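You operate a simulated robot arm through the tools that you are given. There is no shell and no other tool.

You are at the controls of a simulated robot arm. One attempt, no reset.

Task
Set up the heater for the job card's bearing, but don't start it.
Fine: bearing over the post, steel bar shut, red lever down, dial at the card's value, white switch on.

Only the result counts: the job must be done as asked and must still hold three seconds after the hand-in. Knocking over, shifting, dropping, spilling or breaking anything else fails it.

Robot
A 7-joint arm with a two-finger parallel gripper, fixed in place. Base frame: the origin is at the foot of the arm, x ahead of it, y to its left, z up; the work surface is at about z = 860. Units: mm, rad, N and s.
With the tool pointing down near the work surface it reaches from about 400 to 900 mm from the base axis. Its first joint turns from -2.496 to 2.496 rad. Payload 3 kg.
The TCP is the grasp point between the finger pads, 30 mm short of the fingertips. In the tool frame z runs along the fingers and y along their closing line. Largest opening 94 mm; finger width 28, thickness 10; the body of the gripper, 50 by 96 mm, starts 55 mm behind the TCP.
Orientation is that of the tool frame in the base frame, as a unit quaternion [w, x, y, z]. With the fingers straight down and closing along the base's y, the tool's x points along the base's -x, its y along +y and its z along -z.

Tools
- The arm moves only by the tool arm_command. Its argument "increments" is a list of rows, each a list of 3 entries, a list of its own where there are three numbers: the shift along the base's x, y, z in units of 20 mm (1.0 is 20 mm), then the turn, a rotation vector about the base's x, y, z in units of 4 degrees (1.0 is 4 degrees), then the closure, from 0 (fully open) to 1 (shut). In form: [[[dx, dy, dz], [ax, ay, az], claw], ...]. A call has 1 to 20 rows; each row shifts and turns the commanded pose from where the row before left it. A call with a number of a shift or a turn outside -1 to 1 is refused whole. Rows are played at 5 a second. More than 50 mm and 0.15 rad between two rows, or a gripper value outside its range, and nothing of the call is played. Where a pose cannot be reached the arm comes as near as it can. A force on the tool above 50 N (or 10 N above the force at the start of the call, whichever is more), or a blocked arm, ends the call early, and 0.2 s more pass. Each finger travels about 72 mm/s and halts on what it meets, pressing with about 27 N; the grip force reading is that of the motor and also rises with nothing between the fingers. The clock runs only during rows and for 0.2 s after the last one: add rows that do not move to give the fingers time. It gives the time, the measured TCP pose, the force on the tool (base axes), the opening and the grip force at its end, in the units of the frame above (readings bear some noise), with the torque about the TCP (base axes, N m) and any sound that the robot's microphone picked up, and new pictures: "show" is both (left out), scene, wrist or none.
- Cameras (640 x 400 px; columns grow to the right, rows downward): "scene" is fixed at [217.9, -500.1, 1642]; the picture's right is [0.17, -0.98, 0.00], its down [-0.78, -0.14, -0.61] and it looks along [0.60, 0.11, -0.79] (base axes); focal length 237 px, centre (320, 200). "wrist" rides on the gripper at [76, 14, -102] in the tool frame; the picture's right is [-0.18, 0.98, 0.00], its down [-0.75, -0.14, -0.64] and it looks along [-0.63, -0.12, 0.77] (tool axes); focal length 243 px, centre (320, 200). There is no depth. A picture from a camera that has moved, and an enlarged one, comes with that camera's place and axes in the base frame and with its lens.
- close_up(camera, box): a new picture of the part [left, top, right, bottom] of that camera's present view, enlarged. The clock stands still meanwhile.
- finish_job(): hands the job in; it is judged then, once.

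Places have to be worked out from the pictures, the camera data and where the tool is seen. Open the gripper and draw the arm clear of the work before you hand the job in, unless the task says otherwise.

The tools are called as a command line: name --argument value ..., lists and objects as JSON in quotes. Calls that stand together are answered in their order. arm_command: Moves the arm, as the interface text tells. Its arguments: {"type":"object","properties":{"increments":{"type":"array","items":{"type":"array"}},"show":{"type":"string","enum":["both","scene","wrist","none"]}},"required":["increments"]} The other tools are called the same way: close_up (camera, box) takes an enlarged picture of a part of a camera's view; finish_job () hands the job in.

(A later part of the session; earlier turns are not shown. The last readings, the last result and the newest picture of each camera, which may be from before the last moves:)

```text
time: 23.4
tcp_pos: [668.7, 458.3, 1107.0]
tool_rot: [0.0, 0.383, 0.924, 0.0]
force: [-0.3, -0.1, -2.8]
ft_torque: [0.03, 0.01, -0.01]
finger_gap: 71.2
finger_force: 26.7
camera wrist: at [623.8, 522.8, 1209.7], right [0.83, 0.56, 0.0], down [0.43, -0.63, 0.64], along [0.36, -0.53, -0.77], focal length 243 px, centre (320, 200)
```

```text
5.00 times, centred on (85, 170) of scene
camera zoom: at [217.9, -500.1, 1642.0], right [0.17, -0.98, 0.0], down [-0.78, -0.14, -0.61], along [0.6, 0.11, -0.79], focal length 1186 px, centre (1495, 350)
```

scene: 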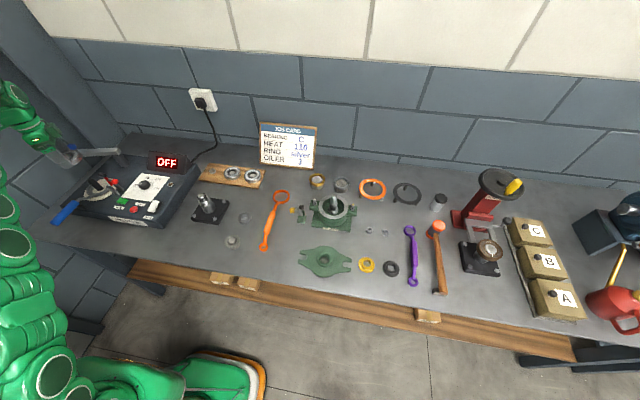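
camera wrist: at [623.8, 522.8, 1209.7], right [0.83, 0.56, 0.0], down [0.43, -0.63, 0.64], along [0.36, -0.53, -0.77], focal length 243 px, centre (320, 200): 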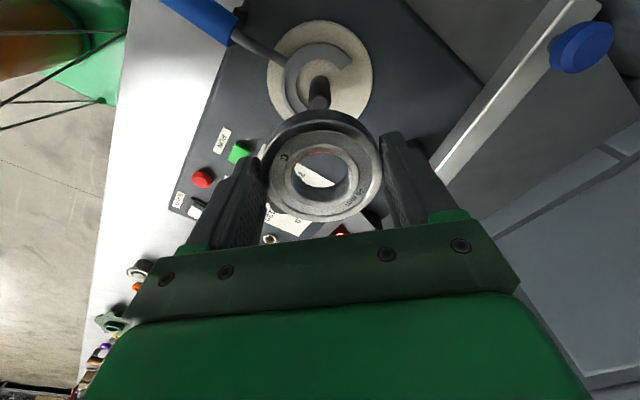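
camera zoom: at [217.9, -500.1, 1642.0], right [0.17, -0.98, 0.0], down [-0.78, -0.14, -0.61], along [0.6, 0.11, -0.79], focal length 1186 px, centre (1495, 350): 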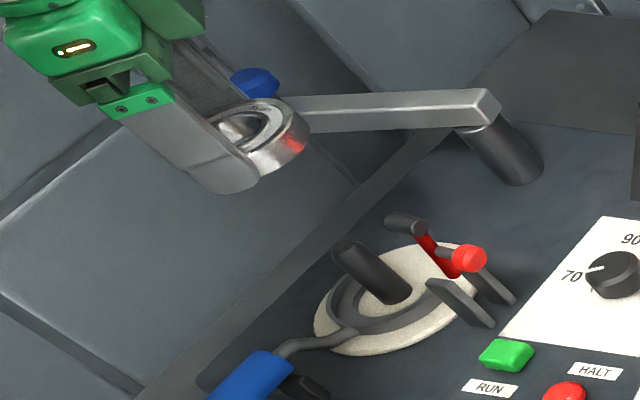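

The post top computes to about (667, 461.4), so I shift roughly (-2.5, +3) mm and descend to just above the post top.

arm_command --increments '[[[-0.12, 0.15, -0.8], [0, 0, 0], 1], [[0, 0, -0.9], [0, 0, 0], 1], [[0, 0, -0.9], [0, 0, 0], 1], [[0, 0, -0.9], [0, 0, 0], 1], [[0, 0, -0.7], [0, 0, 0], 1], [[0, 0, 0], [0, 0, 0], 1]]' --show "both"

close_up --camera "wrist" --box '[220, 60, 420, 240]'

close_up --camera "scene" --box '[50, 140, 150, 210]'

```text
time: 24.8
tcp_pos: [664.0, 462.2, 1023.1]
tool_rot: [0.0, 0.382, 0.924, 0.0]
force: [0.1, -0.1, -3.4]
ft_torque: [-0.01, 0.01, -0.01]
finger_gap: 71.0
finger_force: 27.3
camera wrist: at [620.6, 525.8, 1126.4], right [0.83, 0.56, 0.0], down [0.43, -0.63, 0.64], along [0.36, -0.53, -0.77], focal length 243 px, centre (320, 200)
```

scene: 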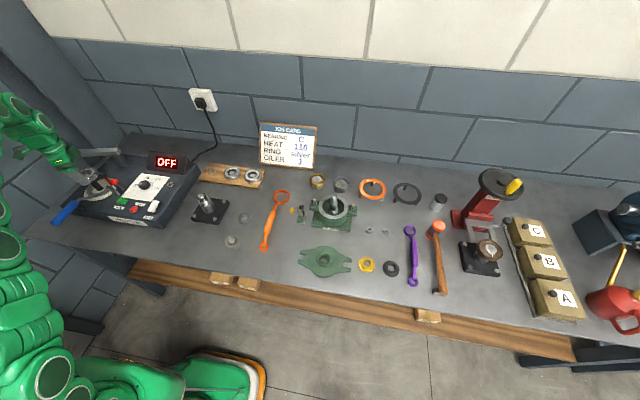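
wrist: 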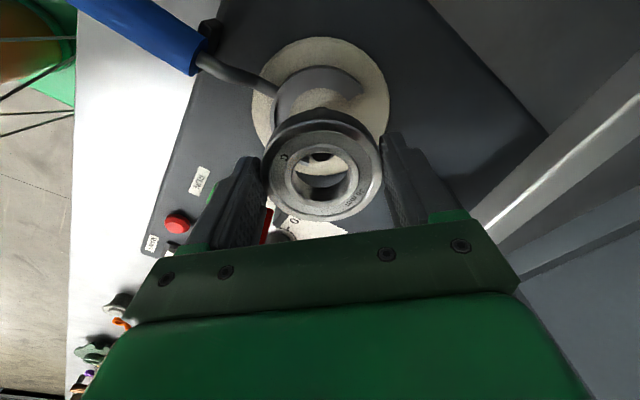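

```text
2.22 times, centred on (320, 150) of wrist
camera zoom: at [620.6, 525.8, 1126.4], right [0.83, 0.56, 0.0], down [0.43, -0.63, 0.64], along [0.36, -0.53, -0.77], focal length 539 px, centre (320, 311)
```

zoom: 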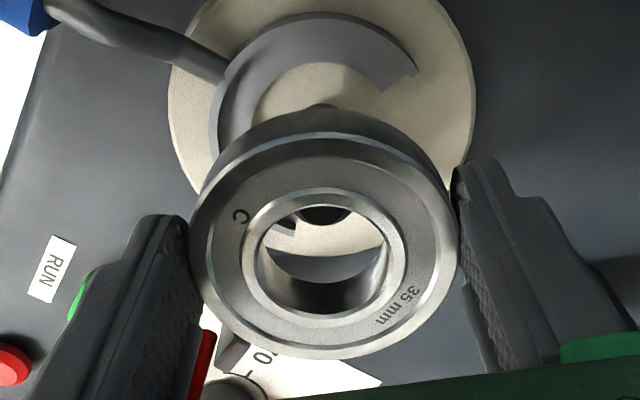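

```text
5.71 times, centred on (100, 175) of scene
camera zoom: at [217.9, -500.1, 1642.0], right [0.17, -0.98, 0.0], down [-0.78, -0.14, -0.61], along [0.6, 0.11, -0.79], focal length 1355 px, centre (1577, 343)
```

zoom: 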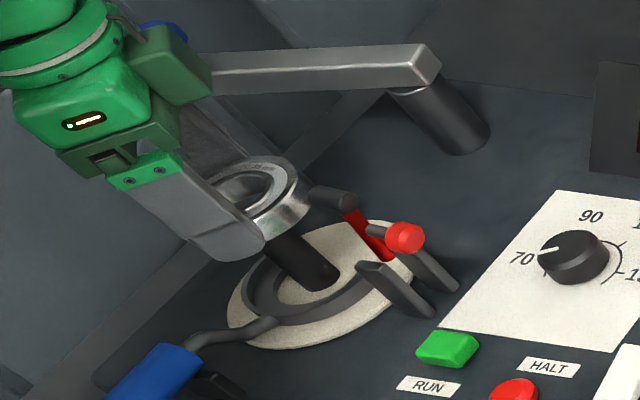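

Through the bore the post tip is visible and centred laterally, and the bearing reads (665.6, 462.5) against the post at (667, 461.4). I make a slight correction and lower the bearing down the post.

arm_command --increments '[[[0.04, -0.05, -0.4], [0, 0, 0], 1], [[0, 0, -0.4], [0, 0, 0], 1], [[0, 0, -0.5], [0, 0, 0], 1], [[0, 0, -0.5], [0, 0, 0], 1], [[0, 0, -0.5], [0, 0, 0], 1], [[0, 0, 0], [0, 0, 0], 1]]' --show "both"

close_up --camera "wrist" --box '[220, 60, 420, 240]'

close_up --camera "scene" --box '[50, 150, 140, 220]'

```text
time: 26.2
tcp_pos: [664.4, 460.3, 977.3]
tool_rot: [0.0, 0.383, 0.924, 0.001]
force: [-0.4, -0.6, -1.7]
ft_torque: [0.03, 0.03, -0.02]
finger_gap: 71.3
finger_force: 26.8
camera wrist: at [621.4, 524.5, 1080.3], right [0.83, 0.56, 0.0], down [0.43, -0.63, 0.64], along [0.36, -0.53, -0.77], focal length 243 px, centre (320, 200)
```

scene: 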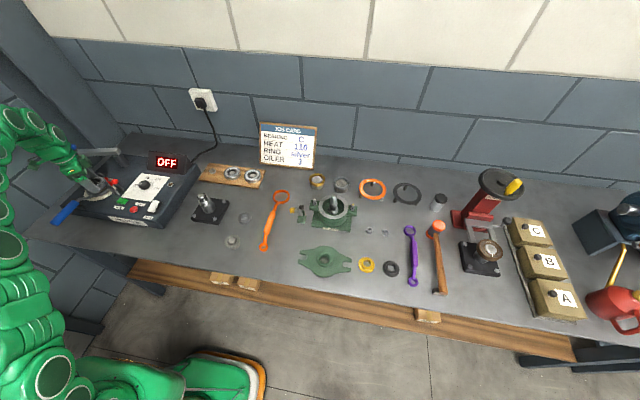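
wrist: 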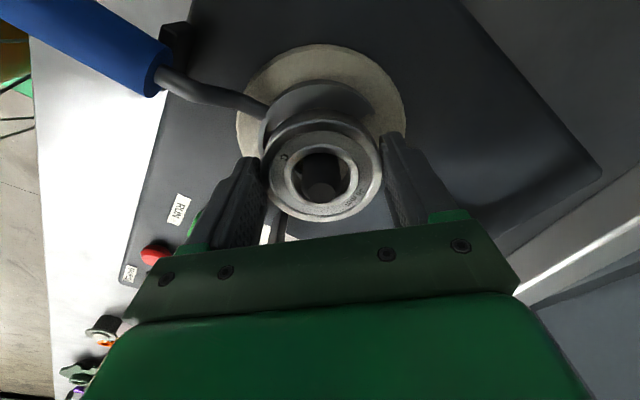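

```text
2.22 times, centred on (320, 150) of wrist
camera zoom: at [621.4, 524.5, 1080.3], right [0.83, 0.56, 0.0], down [0.43, -0.63, 0.64], along [0.36, -0.53, -0.77], focal length 539 px, centre (320, 311)
```

zoom: 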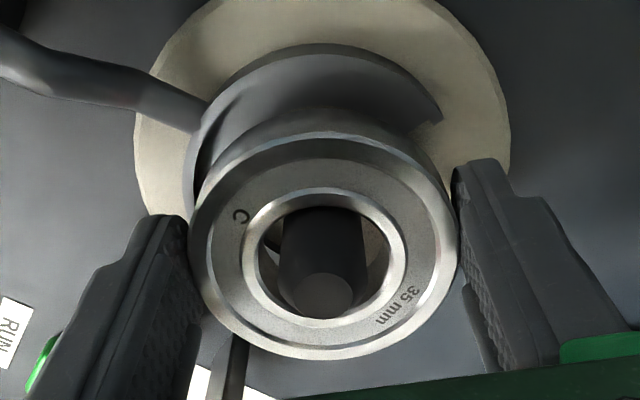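

```text
5.71 times, centred on (95, 185) of scene
camera zoom: at [217.9, -500.1, 1642.0], right [0.17, -0.98, 0.0], down [-0.78, -0.14, -0.61], along [0.6, 0.11, -0.79], focal length 1355 px, centre (1606, 286)
```

zoom: 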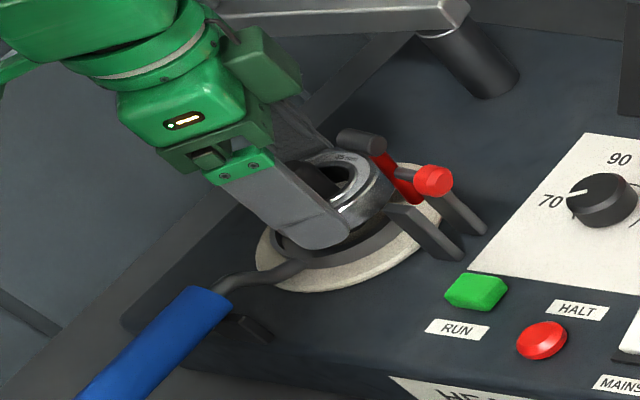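

The post stands centred in the bore, and the bearing bottom is about 10 mm above the fork. I lower it further in small steps, watching the force for contact.

arm_command --increments '[[[0, 0, -0.15], [0, 0, 0], 1], [[0, 0, -0.15], [0, 0, 0], 1], [[0, 0, 0], [0, 0, 0], 1]]' --show "none"

```text
time: 27.0
tcp_pos: [664.1, 462.3, 972.7]
tool_rot: [0.0, 0.382, 0.924, 0.0]
force: [0.0, -0.8, -3.0]
ft_torque: [0.02, 0.01, 0.01]
finger_gap: 71.3
finger_force: 27.3
```

No contact yet (force z is still just the bearing's weight). I continue down in 2 mm steps.

arm_command --increments '[[[0, 0, -0.1], [0, 0, 0], 1], [[0, 0, -0.1], [0, 0, 0], 1], [[0, 0, 0], [0, 0, 0], 1]]' --show "wrist"

```text
time: 27.8
tcp_pos: [664.2, 461.5, 968.0]
tool_rot: [-0.001, 0.382, 0.924, 0.0]
force: [0.0, -0.3, 2.6]
ft_torque: [-0.25, -0.01, 0.04]
finger_gap: 71.0
finger_force: 26.9
camera wrist: at [620.5, 525.6, 1071.1], right [0.83, 0.56, 0.0], down [0.43, -0.63, 0.64], along [0.36, -0.53, -0.77], focal length 243 px, centre (320, 200)
```

wrist: 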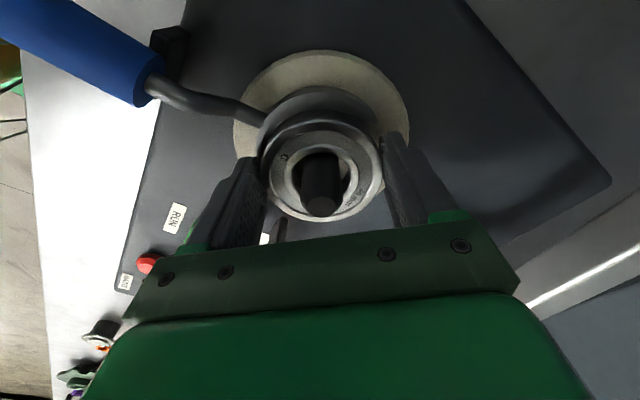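

Contact: force z went from -3 to +2.6 N with the bearing resting on the fork. I lower a further 1 mm, then open the fingers and check that it is seated.

arm_command --increments '[[[0, 0, -0.05], [0, 0, 0], 1], [[0, 0, 0], [0, 0, 0], 0.15], [[0, 0, 0], [0, 0, 0], 0.0], [[0, 0, 0], [0, 0, 0], 0], [[0, 0, 0], [0, 0, 0], 0]]' --show "both"

close_up --camera "wrist" --box '[220, 60, 420, 240]'

close_up --camera "scene" --box '[50, 150, 140, 220]'

```text
time: 29.0
tcp_pos: [664.2, 460.0, 968.0]
tool_rot: [0.0, 0.382, 0.924, 0.0]
force: [0.3, -0.5, -0.6]
ft_torque: [0.0, -0.01, 0.02]
finger_gap: 94.0
finger_force: 0.1
camera wrist: at [620.9, 525.7, 1069.9], right [0.83, 0.56, 0.0], down [0.43, -0.63, 0.64], along [0.36, -0.53, -0.77], focal length 243 px, centre (320, 200)
```

scene: 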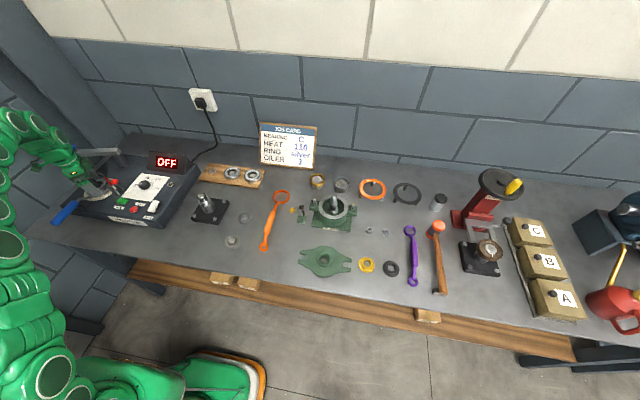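
wrist: 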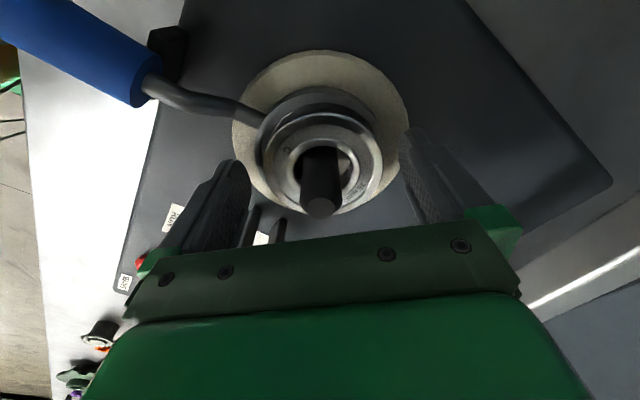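

```text
2.22 times, centred on (320, 150) of wrist
camera zoom: at [620.9, 525.7, 1069.9], right [0.83, 0.56, 0.0], down [0.43, -0.63, 0.64], along [0.36, -0.53, -0.77], focal length 539 px, centre (320, 311)
```

zoom: 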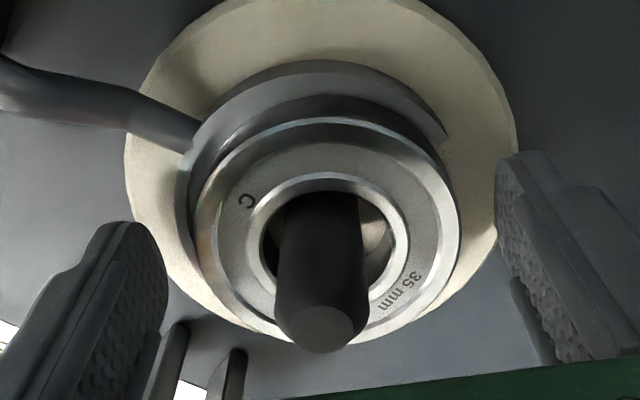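

```text
5.71 times, centred on (95, 185) of scene
camera zoom: at [217.9, -500.1, 1642.0], right [0.17, -0.98, 0.0], down [-0.78, -0.14, -0.61], along [0.6, 0.11, -0.79], focal length 1355 px, centre (1606, 286)
```

zoom: 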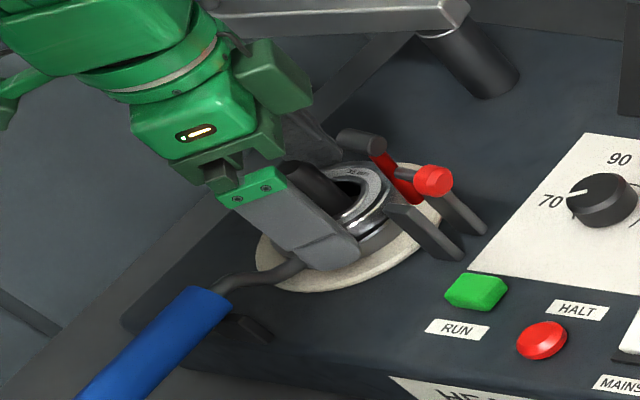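

The bearing is released and sits around the post on the fork. I rise straight up clear of it, then turn the tool back +45° and move to the -y side of the lever with the fingers closed, ready to push the red knob over.

arm_command --increments '[[[0, 0, 0.6], [0, 0, 0], 0], [[0, 0, 0.9], [0, 0, 0], 0], [[0, 0, 1], [0, 0, 0], 0], [[0, 0, 1], [0, 0, 0], 0], [[0, 0, 1], [0, 0, 0], 0], [[0, 0, 1], [0, 0, 0], 0], [[0, 0, 0.8], [0, 0, 0], 0], [[0, -0.7, 0], [0, 0, 0.9375], 0.3], [[0, -0.7, 0], [0, 0, 0.9375], 0.6], [[0, -0.7, 0], [0, 0, 0.9375], 1], [[0, -0.7, 0], [0, 0, 0.9375], 1], [[0, -0.7, 0], [0, 0, 0.9375], 1], [[0, -0.7, 0], [0, 0, 0.9375], 1], [[0, -0.7, 0], [0, 0, 0.9375], 1], [[0, -0.7, 0], [0, 0, 0.9375], 1], [[0, -0.7, 0], [0, 0, 0.9375], 1], [[0, -0.7, 0], [0, 0, 0.9375], 1], [[0, -0.7, 0], [0, 0, 0.9375], 1], [[0, -0.7, 0], [0, 0, 0.9375], 1], [[0, 0, 0], [0, 0, 0], 1]]' --show "both"

```text
time: 33.2
tcp_pos: [665.5, 292.8, 1093.2]
tool_rot: [-0.001, 0.0, 1.0, 0.0]
force: [0.7, 0.1, 0.5]
ft_torque: [0.0, -0.02, 0.01]
finger_gap: 0.0
finger_force: 27.0
camera wrist: at [589.2, 307.0, 1195.0], right [0.18, 0.98, 0.0], down [0.75, -0.14, 0.64], along [0.63, -0.12, -0.77], focal length 243 px, centre (320, 200)
```

scene: 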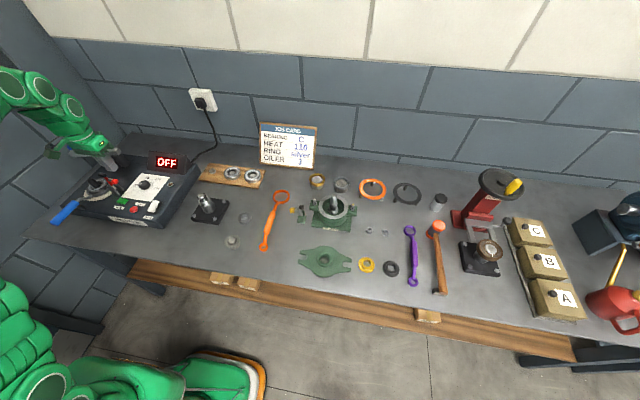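
wrist: 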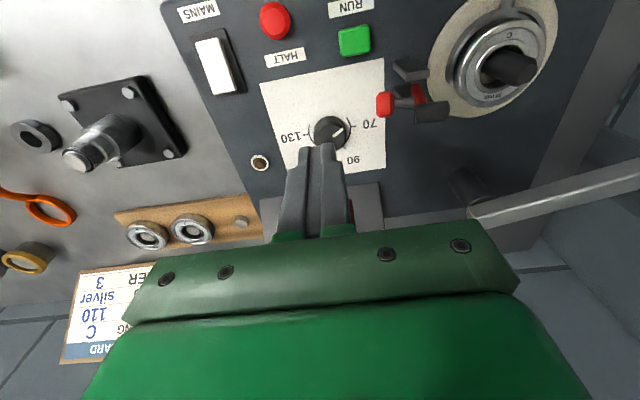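

close_up --camera "wrist" --box '[350, 0, 570, 140]'

close_up --camera "wrist" --box '[250, 40, 400, 190]'

close_up --camera "scene" --box '[80, 165, 130, 205]'

close_up --camera "wrist" --box '[160, 0, 310, 110]'

```text
2.86 times, centred on (460, 70) of wrist
camera zoom: at [589.2, 307.0, 1195.0], right [0.18, 0.98, 0.0], down [0.75, -0.14, 0.64], along [0.63, -0.12, -0.77], focal length 693 px, centre (-80, 571)
```

zoom: 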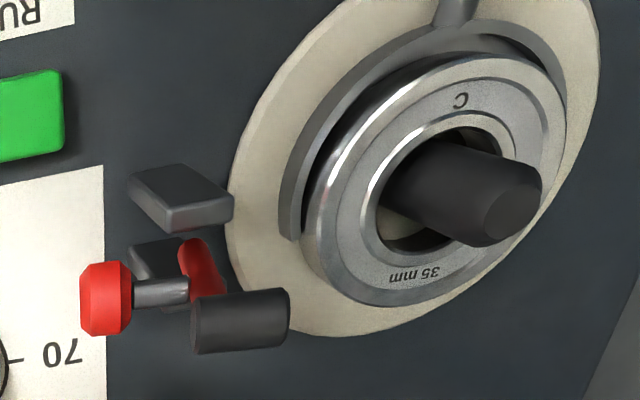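

```text
2.67 times, centred on (325, 115) of wrist
camera zoom: at [589.2, 307.0, 1195.0], right [0.18, 0.98, 0.0], down [0.75, -0.14, 0.64], along [0.63, -0.12, -0.77], focal length 647 px, centre (307, 427)
```

zoom: 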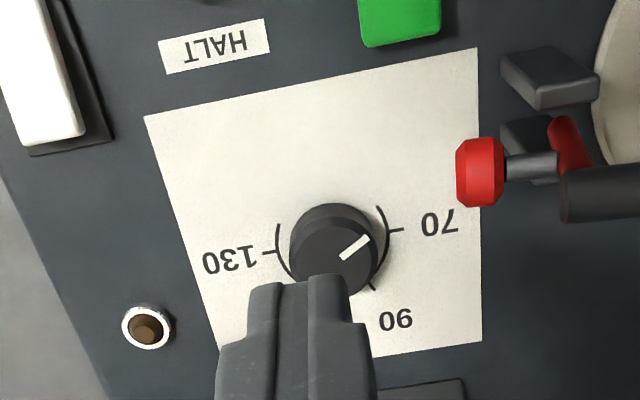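

```text
10.00 times, centred on (105, 185) of scene
camera zoom: at [217.9, -500.1, 1642.0], right [0.17, -0.98, 0.0], down [-0.78, -0.14, -0.61], along [0.6, 0.11, -0.79], focal length 2372 px, centre (2470, 350)
```

zoom: 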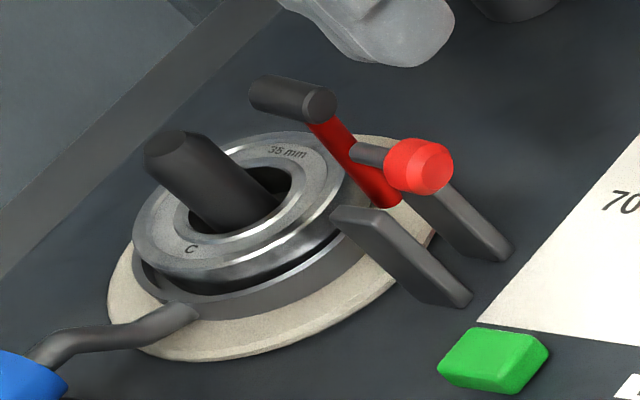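

```text
3.64 times, centred on (235, 55) of wrist
camera zoom: at [589.2, 307.0, 1195.0], right [0.18, 0.98, 0.0], down [0.75, -0.14, 0.64], along [0.63, -0.12, -0.77], focal length 882 px, centre (629, 727)
```

zoom: 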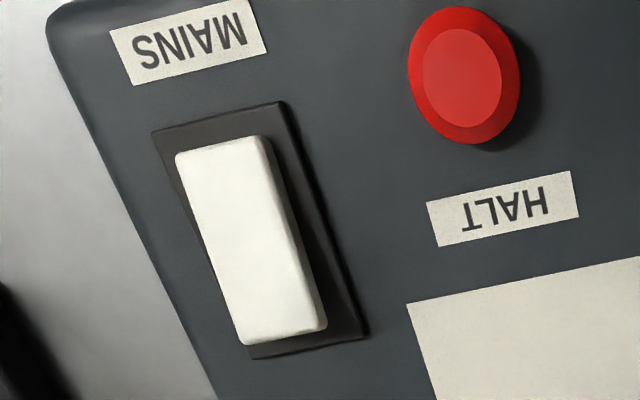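

The knob is at (665, 348, 991), the pad at (664, 374, 1023), and the hinge near y 381, z 957. Pushing the knob toward +y with the closed fingertips should swing the lever over onto the bearing. I lower to tip height of about 984 behind the knob, clear of the dial and the brackets.

arm_command --increments '[[[0, 0.3, -1], [0, 0, 0], 1], [[0, 0.2, -1], [0, 0, 0], 1], [[0, 0.2, -1], [0, 0, 0], 1], [[0, 0.2, -0.95], [0, 0, 0], 1], [[0, 0, 0], [0, 0, 0], 1]]' --show "both"

close_up --camera "scene" --box '[70, 150, 150, 210]'

close_up --camera "wrist" --box '[250, 50, 450, 220]'

```text
time: 34.4
tcp_pos: [664.0, 310.7, 1015.4]
tool_rot: [0.0, 0.0, 1.0, 0.0]
force: [0.1, -0.1, -0.5]
ft_torque: [-0.04, 0.01, 0.01]
finger_gap: 0.0
finger_force: 27.0
camera wrist: at [587.8, 325.7, 1117.8], right [0.18, 0.98, 0.0], down [0.75, -0.14, 0.64], along [0.63, -0.12, -0.77], focal length 243 px, centre (320, 200)
```

scene: 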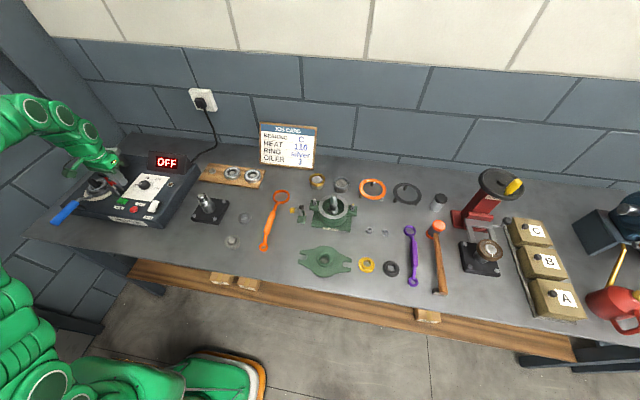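
wrist: 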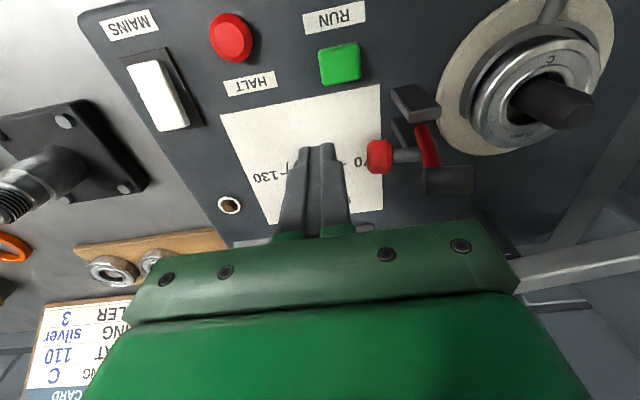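

```text
6.67 times, centred on (110, 180) of scene
camera zoom: at [217.9, -500.1, 1642.0], right [0.17, -0.98, 0.0], down [-0.78, -0.14, -0.61], along [0.6, 0.11, -0.79], focal length 1581 px, centre (1720, 333)
```

zoom: 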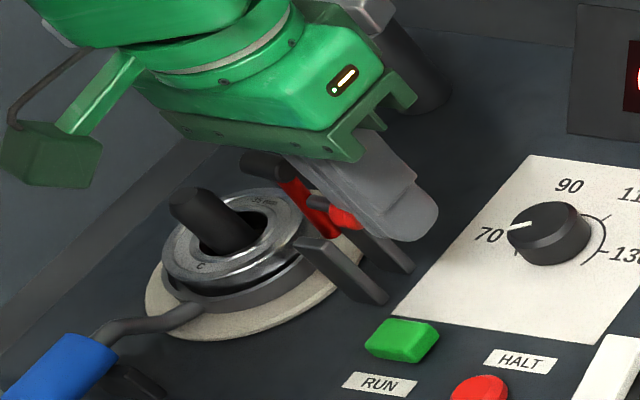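

```text
2.35 times, centred on (350, 135) of wrist
camera zoom: at [587.8, 325.7, 1117.8], right [0.18, 0.98, 0.0], down [0.75, -0.14, 0.64], along [0.63, -0.12, -0.77], focal length 571 px, centre (249, 353)
```

zoom: 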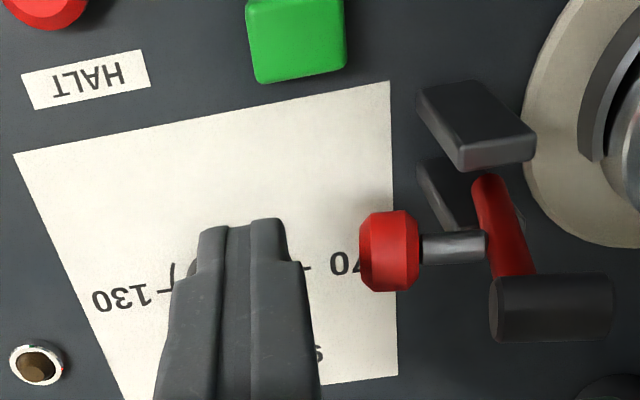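

The fingertips are lined up behind the red knob. I push toward +y gradually.

arm_command --increments '[[[0.03, 0.6, 0], [0, 0, 0], 1], [[0, 0.4, 0], [0, 0, 0], 1], [[0, 0.4, 0], [0, 0, 0], 1], [[0, 0.4, 0], [0, 0, 0], 1], [[0, 0.4, 0], [0, 0, 0], 1], [[0, 0.4, 0], [0, 0, 0], 1], [[0, 0.4, 0], [0, 0, 0], 1], [[0, 0, 0], [0, 0, 0], 1]]' --show "both"

close_up --camera "scene" --box '[70, 150, 150, 210]'

close_up --camera "wrist" --box '[250, 50, 450, 220]'

```text
time: 35.2
tcp_pos: [665.4, 333.2, 1016.2]
tool_rot: [0.001, 0.0, 1.0, -0.001]
force: [0.5, -0.2, 0.7]
ft_torque: [-0.01, -0.01, -0.03]
finger_gap: 0.0
finger_force: 27.2
stopped in row 3: the force on the tool passed its limit at 64 N (the readings are from after the stop); the commanded pose is now the measured one
camera wrist: at [589.5, 347.5, 1118.9], right [0.19, 0.98, 0.0], down [0.75, -0.14, 0.64], along [0.63, -0.12, -0.77], focal length 243 px, centre (320, 200)
```

scene: 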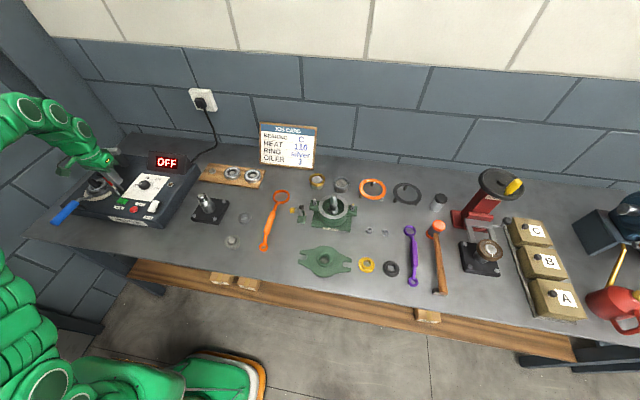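
wrist: 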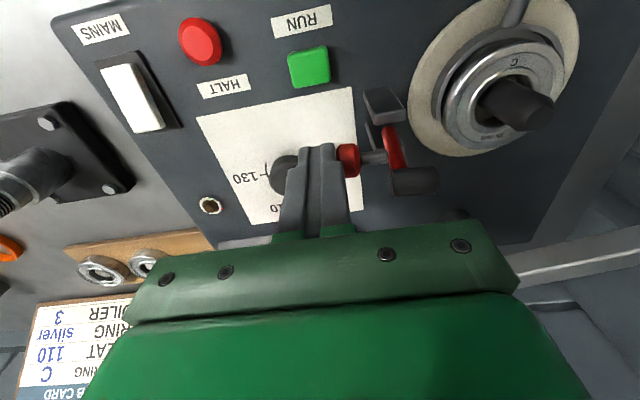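

```text
6.67 times, centred on (110, 180) of scene
camera zoom: at [217.9, -500.1, 1642.0], right [0.17, -0.98, 0.0], down [-0.78, -0.14, -0.61], along [0.6, 0.11, -0.79], focal length 1581 px, centre (1720, 333)
```

zoom: 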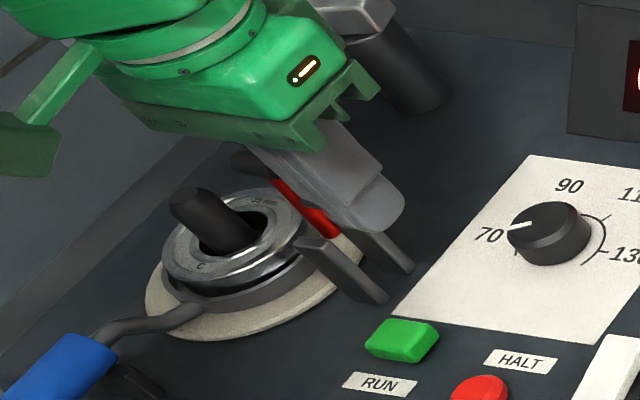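

```text
2.35 times, centred on (350, 135) of wrist
camera zoom: at [589.5, 347.5, 1118.9], right [0.19, 0.98, 0.0], down [0.75, -0.14, 0.64], along [0.63, -0.12, -0.77], focal length 571 px, centre (249, 353)
```

zoom: 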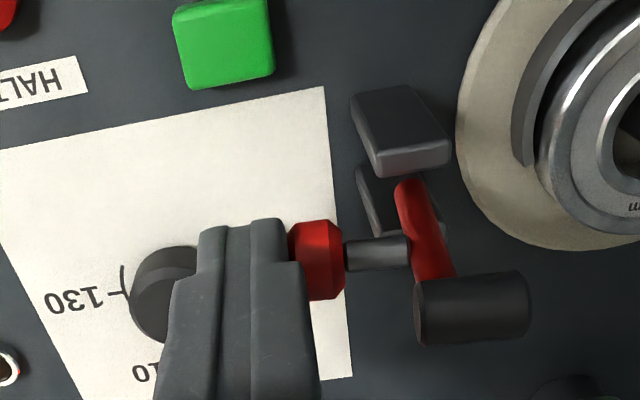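

The lever turned a few degrees (the knob moved about 4 mm and rose) before the force limit tripped, so it is stiff or was hit too fast. I push again much more slowly, 2 mm per row, with a slight rise to follow the knob's arc.

arm_command --increments '[[[0, 0.08, 0.03], [0, 0, 0], 1], [[0, 0.08, 0.03], [0, 0, 0], 1], [[0, 0.08, 0.03], [0, 0, 0], 1], [[0, 0.08, 0.03], [0, 0, 0], 1], [[0, 0.08, 0.03], [0, 0, 0], 1], [[0, 0.08, 0.03], [0, 0, 0], 1], [[0, 0.08, 0.03], [0, 0, 0], 1], [[0, 0.08, 0.03], [0, 0, 0], 1]]' --show "wrist"

close_up --camera "wrist" --box '[250, 50, 450, 220]'

```text
time: 36.6
tcp_pos: [666.9, 339.6, 1021.2]
tool_rot: [0.001, 0.003, 1.0, -0.003]
force: [1.8, -1.6, 0.8]
ft_torque: [-0.08, -0.01, -0.03]
finger_gap: 0.0
finger_force: 26.5
stopped in row 6: the force on the tool passed its limit at 53 N (the readings are from after the stop); the commanded pose is now the measured one
camera wrist: at [590.4, 354.7, 1123.2], right [0.19, 0.98, 0.0], down [0.75, -0.14, 0.64], along [0.63, -0.13, -0.76], focal length 243 px, centre (320, 200)
```

wrist: 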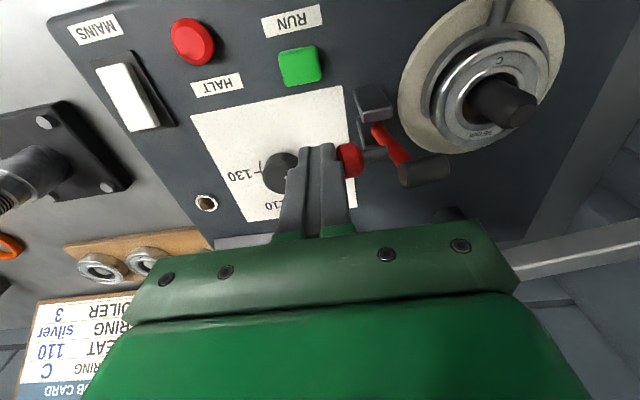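

```text
2.35 times, centred on (350, 135) of wrist
camera zoom: at [590.4, 354.7, 1123.2], right [0.19, 0.98, 0.0], down [0.75, -0.14, 0.64], along [0.63, -0.13, -0.76], focal length 571 px, centre (249, 353)
```

zoom: 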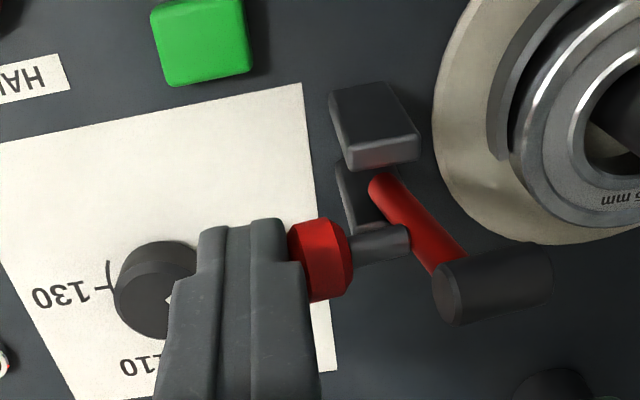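

The lever is turning (now about 17° over), with stiff friction of around 50 N at the knob. The leverage improves as the knob rises, so I keep pushing very slowly at 1.2 mm per row.

arm_command --increments '[[[-0.05, 0.06, 0], [0, 0, 0], 1], [[0, 0.06, 0], [0, 0, 0], 1], [[0, 0.06, 0], [0, 0, 0], 1], [[0, 0.06, 0], [0, 0, 0], 1], [[0, 0.06, 0], [0, 0, 0], 1], [[0, 0.06, 0], [0, 0, 0], 1], [[0, 0.06, 0], [0, 0, 0], 1], [[0, 0.06, 0], [0, 0, 0], 1], [[0, 0.06, 0], [0, 0, 0], 1], [[0, 0.06, 0], [0, 0, 0], 1], [[0, 0.06, 0], [0, 0, 0], 1], [[0, 0.06, 0], [0, 0, 0], 1], [[0, 0.06, 0], [0, 0, 0], 1], [[0, 0.06, 0], [0, 0, 0], 1], [[0, 0.06, 0], [0, 0, 0], 1], [[0, 0.06, 0], [0, 0, 0], 1]]' --show "both"

close_up --camera "wrist" --box '[250, 50, 450, 220]'

```text
time: 40.0
tcp_pos: [665.4, 357.7, 1020.5]
tool_rot: [0.0, 0.002, 1.0, -0.002]
force: [-1.1, 0.8, -0.1]
ft_torque: [-0.03, -0.02, 0.0]
finger_gap: 0.0
finger_force: 27.0
camera wrist: at [589.3, 373.9, 1123.7], right [0.19, 0.98, 0.0], down [0.75, -0.14, 0.64], along [0.63, -0.13, -0.76], focal length 243 px, centre (320, 200)
```

scene: 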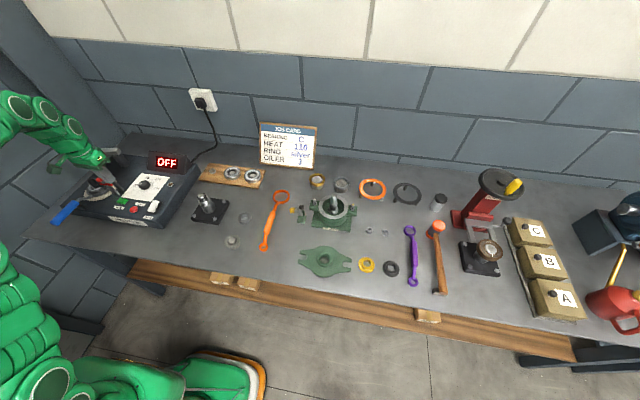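
wrist: 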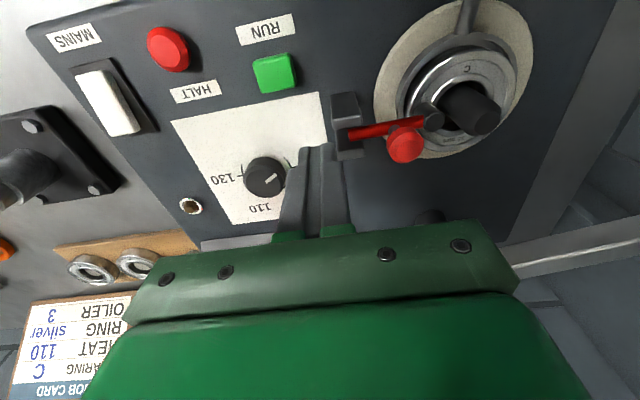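

```text
2.35 times, centred on (350, 135) of wrist
camera zoom: at [589.3, 373.9, 1123.7], right [0.19, 0.98, 0.0], down [0.75, -0.14, 0.64], along [0.63, -0.13, -0.76], focal length 571 px, centre (249, 353)
```

zoom: 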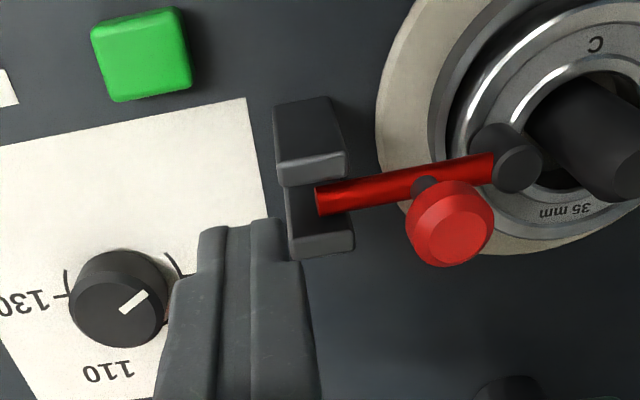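

The lever went over centre and is now lying down with its pad on the bearing. I back off -y and rise, then check it from the scene camera.

arm_command --increments '[[[0, -0.8, 0.2], [0, 0, 0], 1], [[0, -0.8, 0.8], [0, 0, 0], 1], [[0, -0.8, 1], [0, 0, 0], 1], [[-0.5, -0.8, 1], [0, 0, 0], 1], [[-0.8, -0.5, 1], [0, 0, 0], 1], [[-0.8, 0, 1], [0, 0, 0], 1], [[-0.8, 0, 1], [0, 0, 0], 1], [[-0.8, 0, 1], [0, 0, 0], 1], [[-0.8, 0, 1], [0, 0, 0], 1], [[0, 0, 0], [0, 0, 0], 1]]' --show "both"

close_up --camera "scene" --box '[70, 160, 134, 208]'

close_up --camera "scene" --box '[30, 130, 140, 220]'

close_up --camera "wrist" --box '[380, 40, 640, 240]'

```text
time: 42.2
tcp_pos: [574.7, 285.1, 1180.4]
tool_rot: [0.002, 0.003, 1.0, -0.003]
force: [-0.4, -0.1, 0.2]
ft_torque: [-0.01, 0.0, 0.03]
finger_gap: 0.2
finger_force: 27.3
camera wrist: at [498.8, 300.2, 1282.9], right [0.19, 0.98, 0.0], down [0.75, -0.14, 0.64], along [0.63, -0.13, -0.77], focal length 243 px, centre (320, 200)
```

scene: 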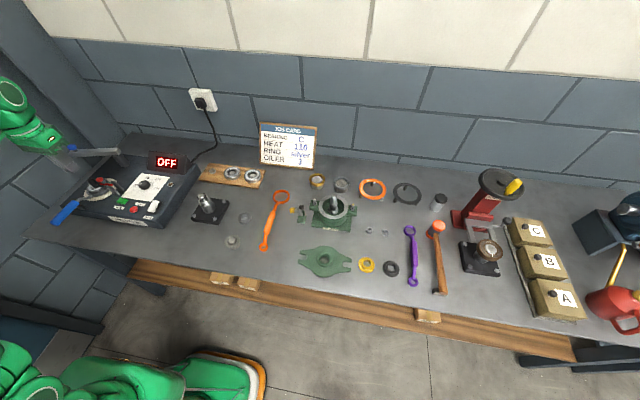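
wrist: 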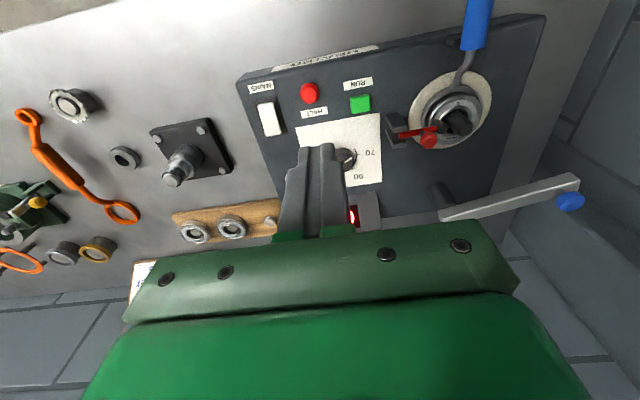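

```text
8.33 times, centred on (102, 184) of scene
camera zoom: at [217.9, -500.1, 1642.0], right [0.17, -0.98, 0.0], down [-0.78, -0.14, -0.61], along [0.6, 0.11, -0.79], focal length 1976 px, centre (2137, 333)
```

zoom: 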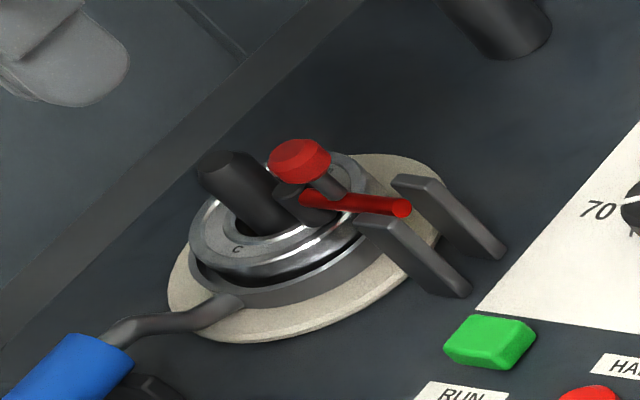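

```text
4.44 times, centred on (85, 175) of scene
camera zoom: at [217.9, -500.1, 1642.0], right [0.17, -0.98, 0.0], down [-0.78, -0.14, -0.61], along [0.6, 0.11, -0.79], focal length 1054 px, centre (1364, 311)
```

zoom: 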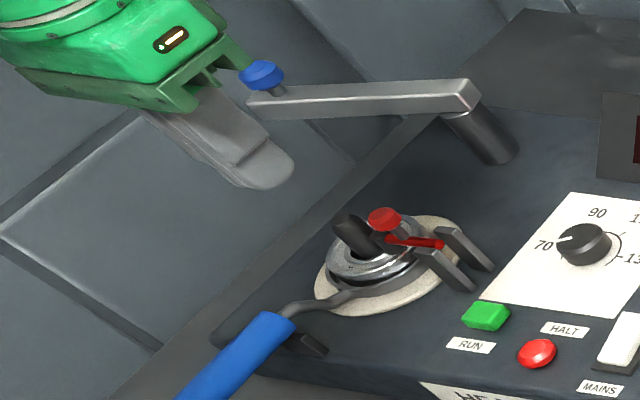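

```text
2.00 times, centred on (510, 140) of wrist
camera zoom: at [498.8, 300.2, 1282.9], right [0.19, 0.98, 0.0], down [0.75, -0.14, 0.64], along [0.63, -0.13, -0.77], focal length 485 px, centre (-60, 320)
```

zoom: 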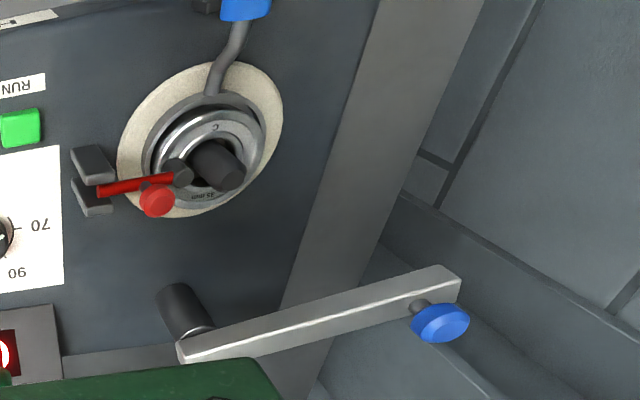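

The lever is down on bearing C, and nothing else has moved. Next is the steel bar: pivot near (806, 450), bar about 20 × 20 mm at z ≈ 984-1004, knob near (776, 601, 1026). Shutting it needs a pull from its far side, toward the base. I turn the tool +38° in yaw and tilt it outward about 32° for the extra reach, staying high.

arm_command --increments '[[[0.3, 0.977, -0.1], [0, 0, 0.864], 1], [[0.3, 0.977, -0.1], [0, 0, 0.864], 1], [[0.3, 0.977, -0.1], [0, 0, 0.864], 1], [[0.3, 0.977, -0.1], [0, 0, 0.864], 1], [[0.3, 0.977, -0.1], [0, 0, 0.864], 1], [[0.3, 0.977, -0.1], [0, 0, 0.864], 1], [[0.3, 0.977, -0.1], [0, 0, 0.864], 1], [[0.3, 0.977, -0.1], [0, 0, 0.864], 1], [[0.3, 0.977, -0.1], [0, 0, 0.864], 1], [[0.3, 0.977, -0.1], [0, 0, 0.864], 1], [[0.3, 0.977, -0.1], [0, 0, 0.864], 1], [[0, 0, 0], [0.616, -0.788, 0], 1], [[0, 0, 0], [0.616, -0.788, 0], 1], [[0, 0, 0], [0.616, -0.788, 0], 1], [[0, 0, 0], [0.616, -0.788, 0], 1], [[0, 0, 0], [0.616, -0.788, 0], 1], [[0, 0, 0], [0.616, -0.788, 0], 1], [[0, 0, 0], [0.616, -0.788, 0], 1], [[0, 0, 0], [0.616, -0.788, 0], 1], [[0, 0, 0], [0, 0, 0], 1]]' --show "both"

```text
time: 46.4
tcp_pos: [634.2, 484.8, 1149.6]
tool_rot: [0.262, -0.311, 0.909, 0.089]
force: [0.4, 0.4, -0.7]
ft_torque: [-0.02, 0.02, 0.05]
finger_gap: 0.2
finger_force: 27.0
out of reach, approached as far as the arm can: row 11
camera wrist: at [532.0, 423.8, 1195.8], right [-0.48, 0.87, 0.1], down [0.32, 0.07, 0.94], along [0.82, 0.48, -0.31], focal length 243 px, centre (320, 200)
```

scene: 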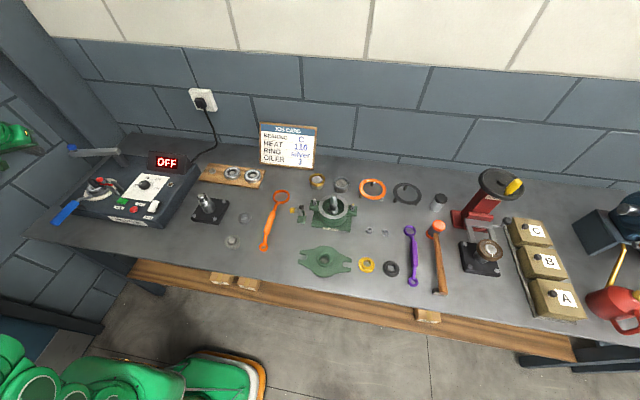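
wrist: 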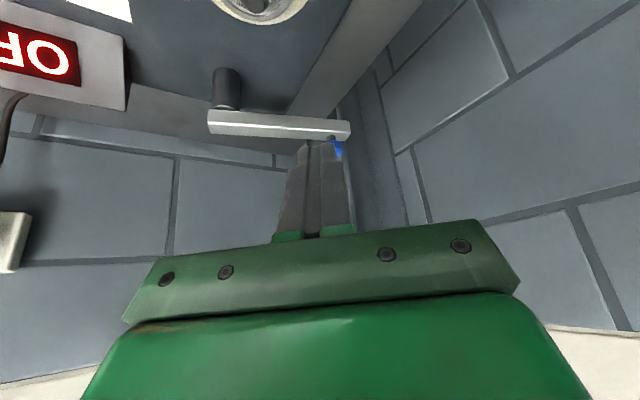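

The tilt is right (about 32° outward at azimuth 38°), and the wrist camera now looks straight at the open bar. I zoom in to refine the bar's geometry.

close_up --camera "wrist" --box '[180, 50, 380, 175]'

close_up --camera "scene" --box '[55, 130, 135, 180]'

```text
3.20 times, centred on (280, 112) of wrist
camera zoom: at [532.0, 423.8, 1195.8], right [-0.48, 0.87, 0.1], down [0.32, 0.07, 0.94], along [0.82, 0.48, -0.31], focal length 776 px, centre (448, 480)
```

zoom: 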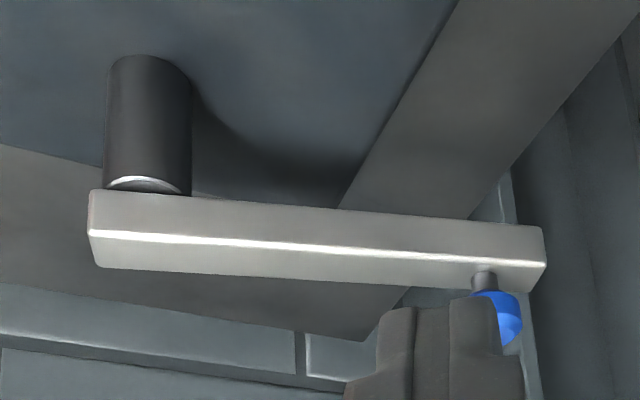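

```text
8.00 times, centred on (95, 155) of scene
camera zoom: at [217.9, -500.1, 1642.0], right [0.17, -0.98, 0.0], down [-0.78, -0.14, -0.61], along [0.6, 0.11, -0.79], focal length 1897 px, centre (2120, 560)
```

zoom: 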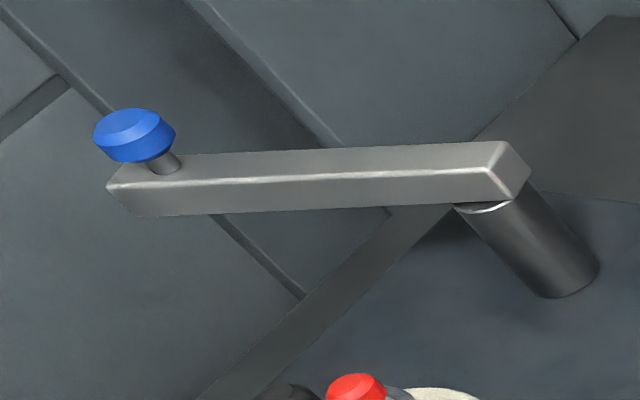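

The bar resolves to pivot ≈ (808, 460), bearing 105.8° from +x, top z ≈ 1006, and a length beyond the pivot of about 163 mm. I move out over it at tip height ≥ 1060 to a point behind the bar, (811, 566, 1085).

arm_command --increments '[[[0.9, 0.45, -0.2], [0, 0, 0], 1], [[0.98, 0.45, -0.3], [0, 0, 0], 1], [[0.98, 0.45, -0.35], [0, 0, 0], 1], [[0.98, 0.45, -0.4], [0, 0, 0], 1], [[0.98, 0.45, -0.4], [0, 0, 0], 1], [[0.98, 0.45, -0.4], [0, 0, 0], 1], [[0.98, 0.45, -0.4], [0, 0, 0], 1], [[0.98, 0.45, -0.4], [0, 0, 0], 1], [[0.98, 0.45, -0.4], [0, 0, 0], 1], [[0, 0, 0], [0, 0, 0], 1]]' --show "both"

close_up --camera "scene" --box '[30, 110, 150, 200]'

```text
time: 48.6
tcp_pos: [810.6, 564.6, 1085.3]
tool_rot: [0.262, -0.31, 0.91, 0.088]
force: [-0.1, -0.1, 0.2]
ft_torque: [0.01, -0.01, 0.01]
finger_gap: 0.0
finger_force: 27.0
camera wrist: at [707.6, 504.0, 1130.7], right [-0.48, 0.87, 0.1], down [0.32, 0.07, 0.94], along [0.82, 0.48, -0.31], focal length 243 px, centre (320, 200)
```

scene: 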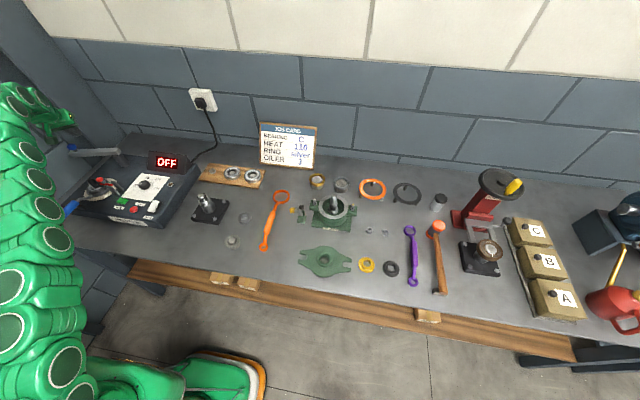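
wrist: 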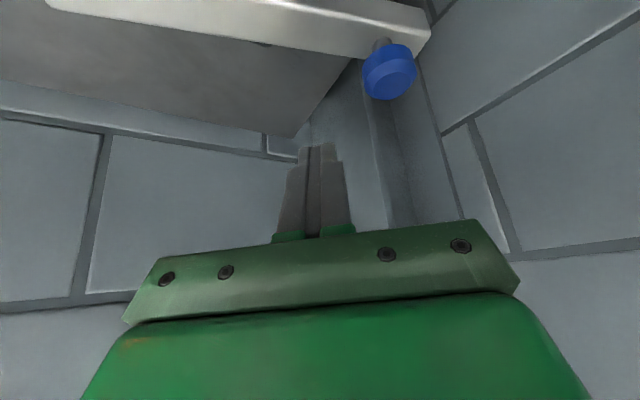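

```text
4.44 times, centred on (90, 155) of scene
camera zoom: at [217.9, -500.1, 1642.0], right [0.17, -0.98, 0.0], down [-0.78, -0.14, -0.61], along [0.6, 0.11, -0.79], focal length 1054 px, centre (1342, 400)
```

zoom: 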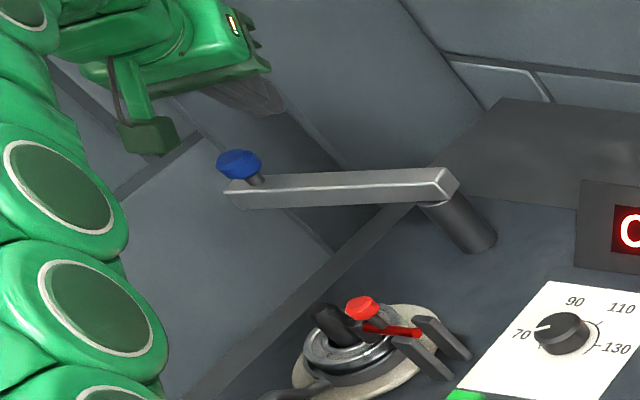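

I'm positioned behind the bar, and the knob is clear to the side. I descend about 63 mm so the fingertips come down on the far side of the bar.

arm_command --increments '[[[0.02, 0.05, -0.8], [0, 0, 0], 1], [[0, 0, -0.8], [0, 0, 0], 1], [[0, 0, -0.8], [0, 0, 0], 1], [[0, 0, -0.75], [0, 0, 0], 1], [[0, 0, 0], [0, 0, 0], 1]]' --show "both"

close_up --camera "scene" --box '[30, 110, 150, 200]'

```text
time: 49.8
tcp_pos: [809.4, 567.4, 1021.9]
tool_rot: [0.262, -0.311, 0.909, 0.088]
force: [-0.2, 1.1, 0.6]
ft_torque: [-0.02, -0.01, -0.01]
finger_gap: 0.0
finger_force: 26.5
camera wrist: at [706.6, 506.7, 1068.4], right [-0.48, 0.87, 0.1], down [0.32, 0.07, 0.94], along [0.82, 0.48, -0.31], focal length 243 px, centre (320, 200)
```

scene: 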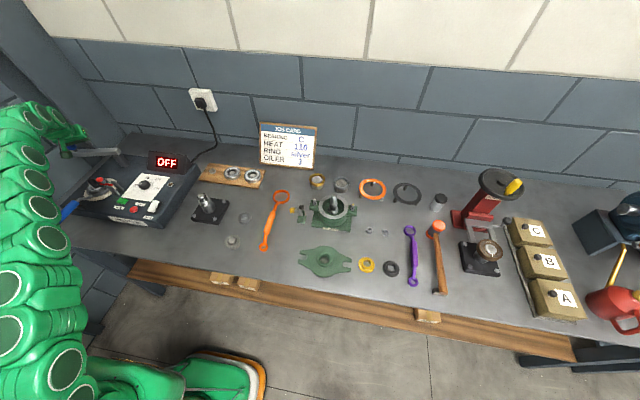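
wrist: 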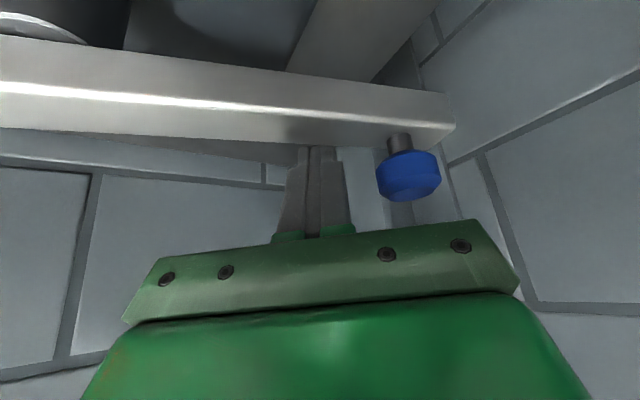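

```text
4.44 times, centred on (90, 155) of scene
camera zoom: at [217.9, -500.1, 1642.0], right [0.17, -0.98, 0.0], down [-0.78, -0.14, -0.61], along [0.6, 0.11, -0.79], focal length 1054 px, centre (1342, 400)
```

zoom: 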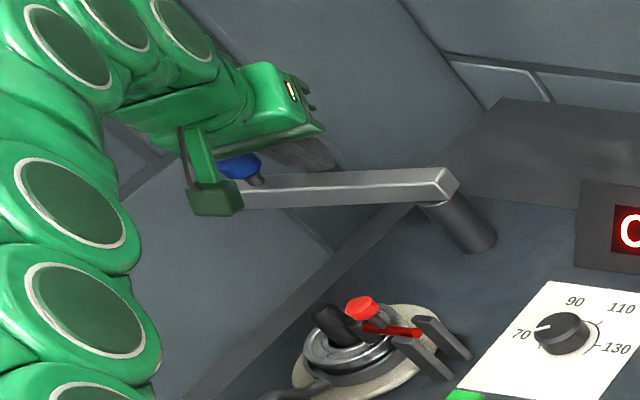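

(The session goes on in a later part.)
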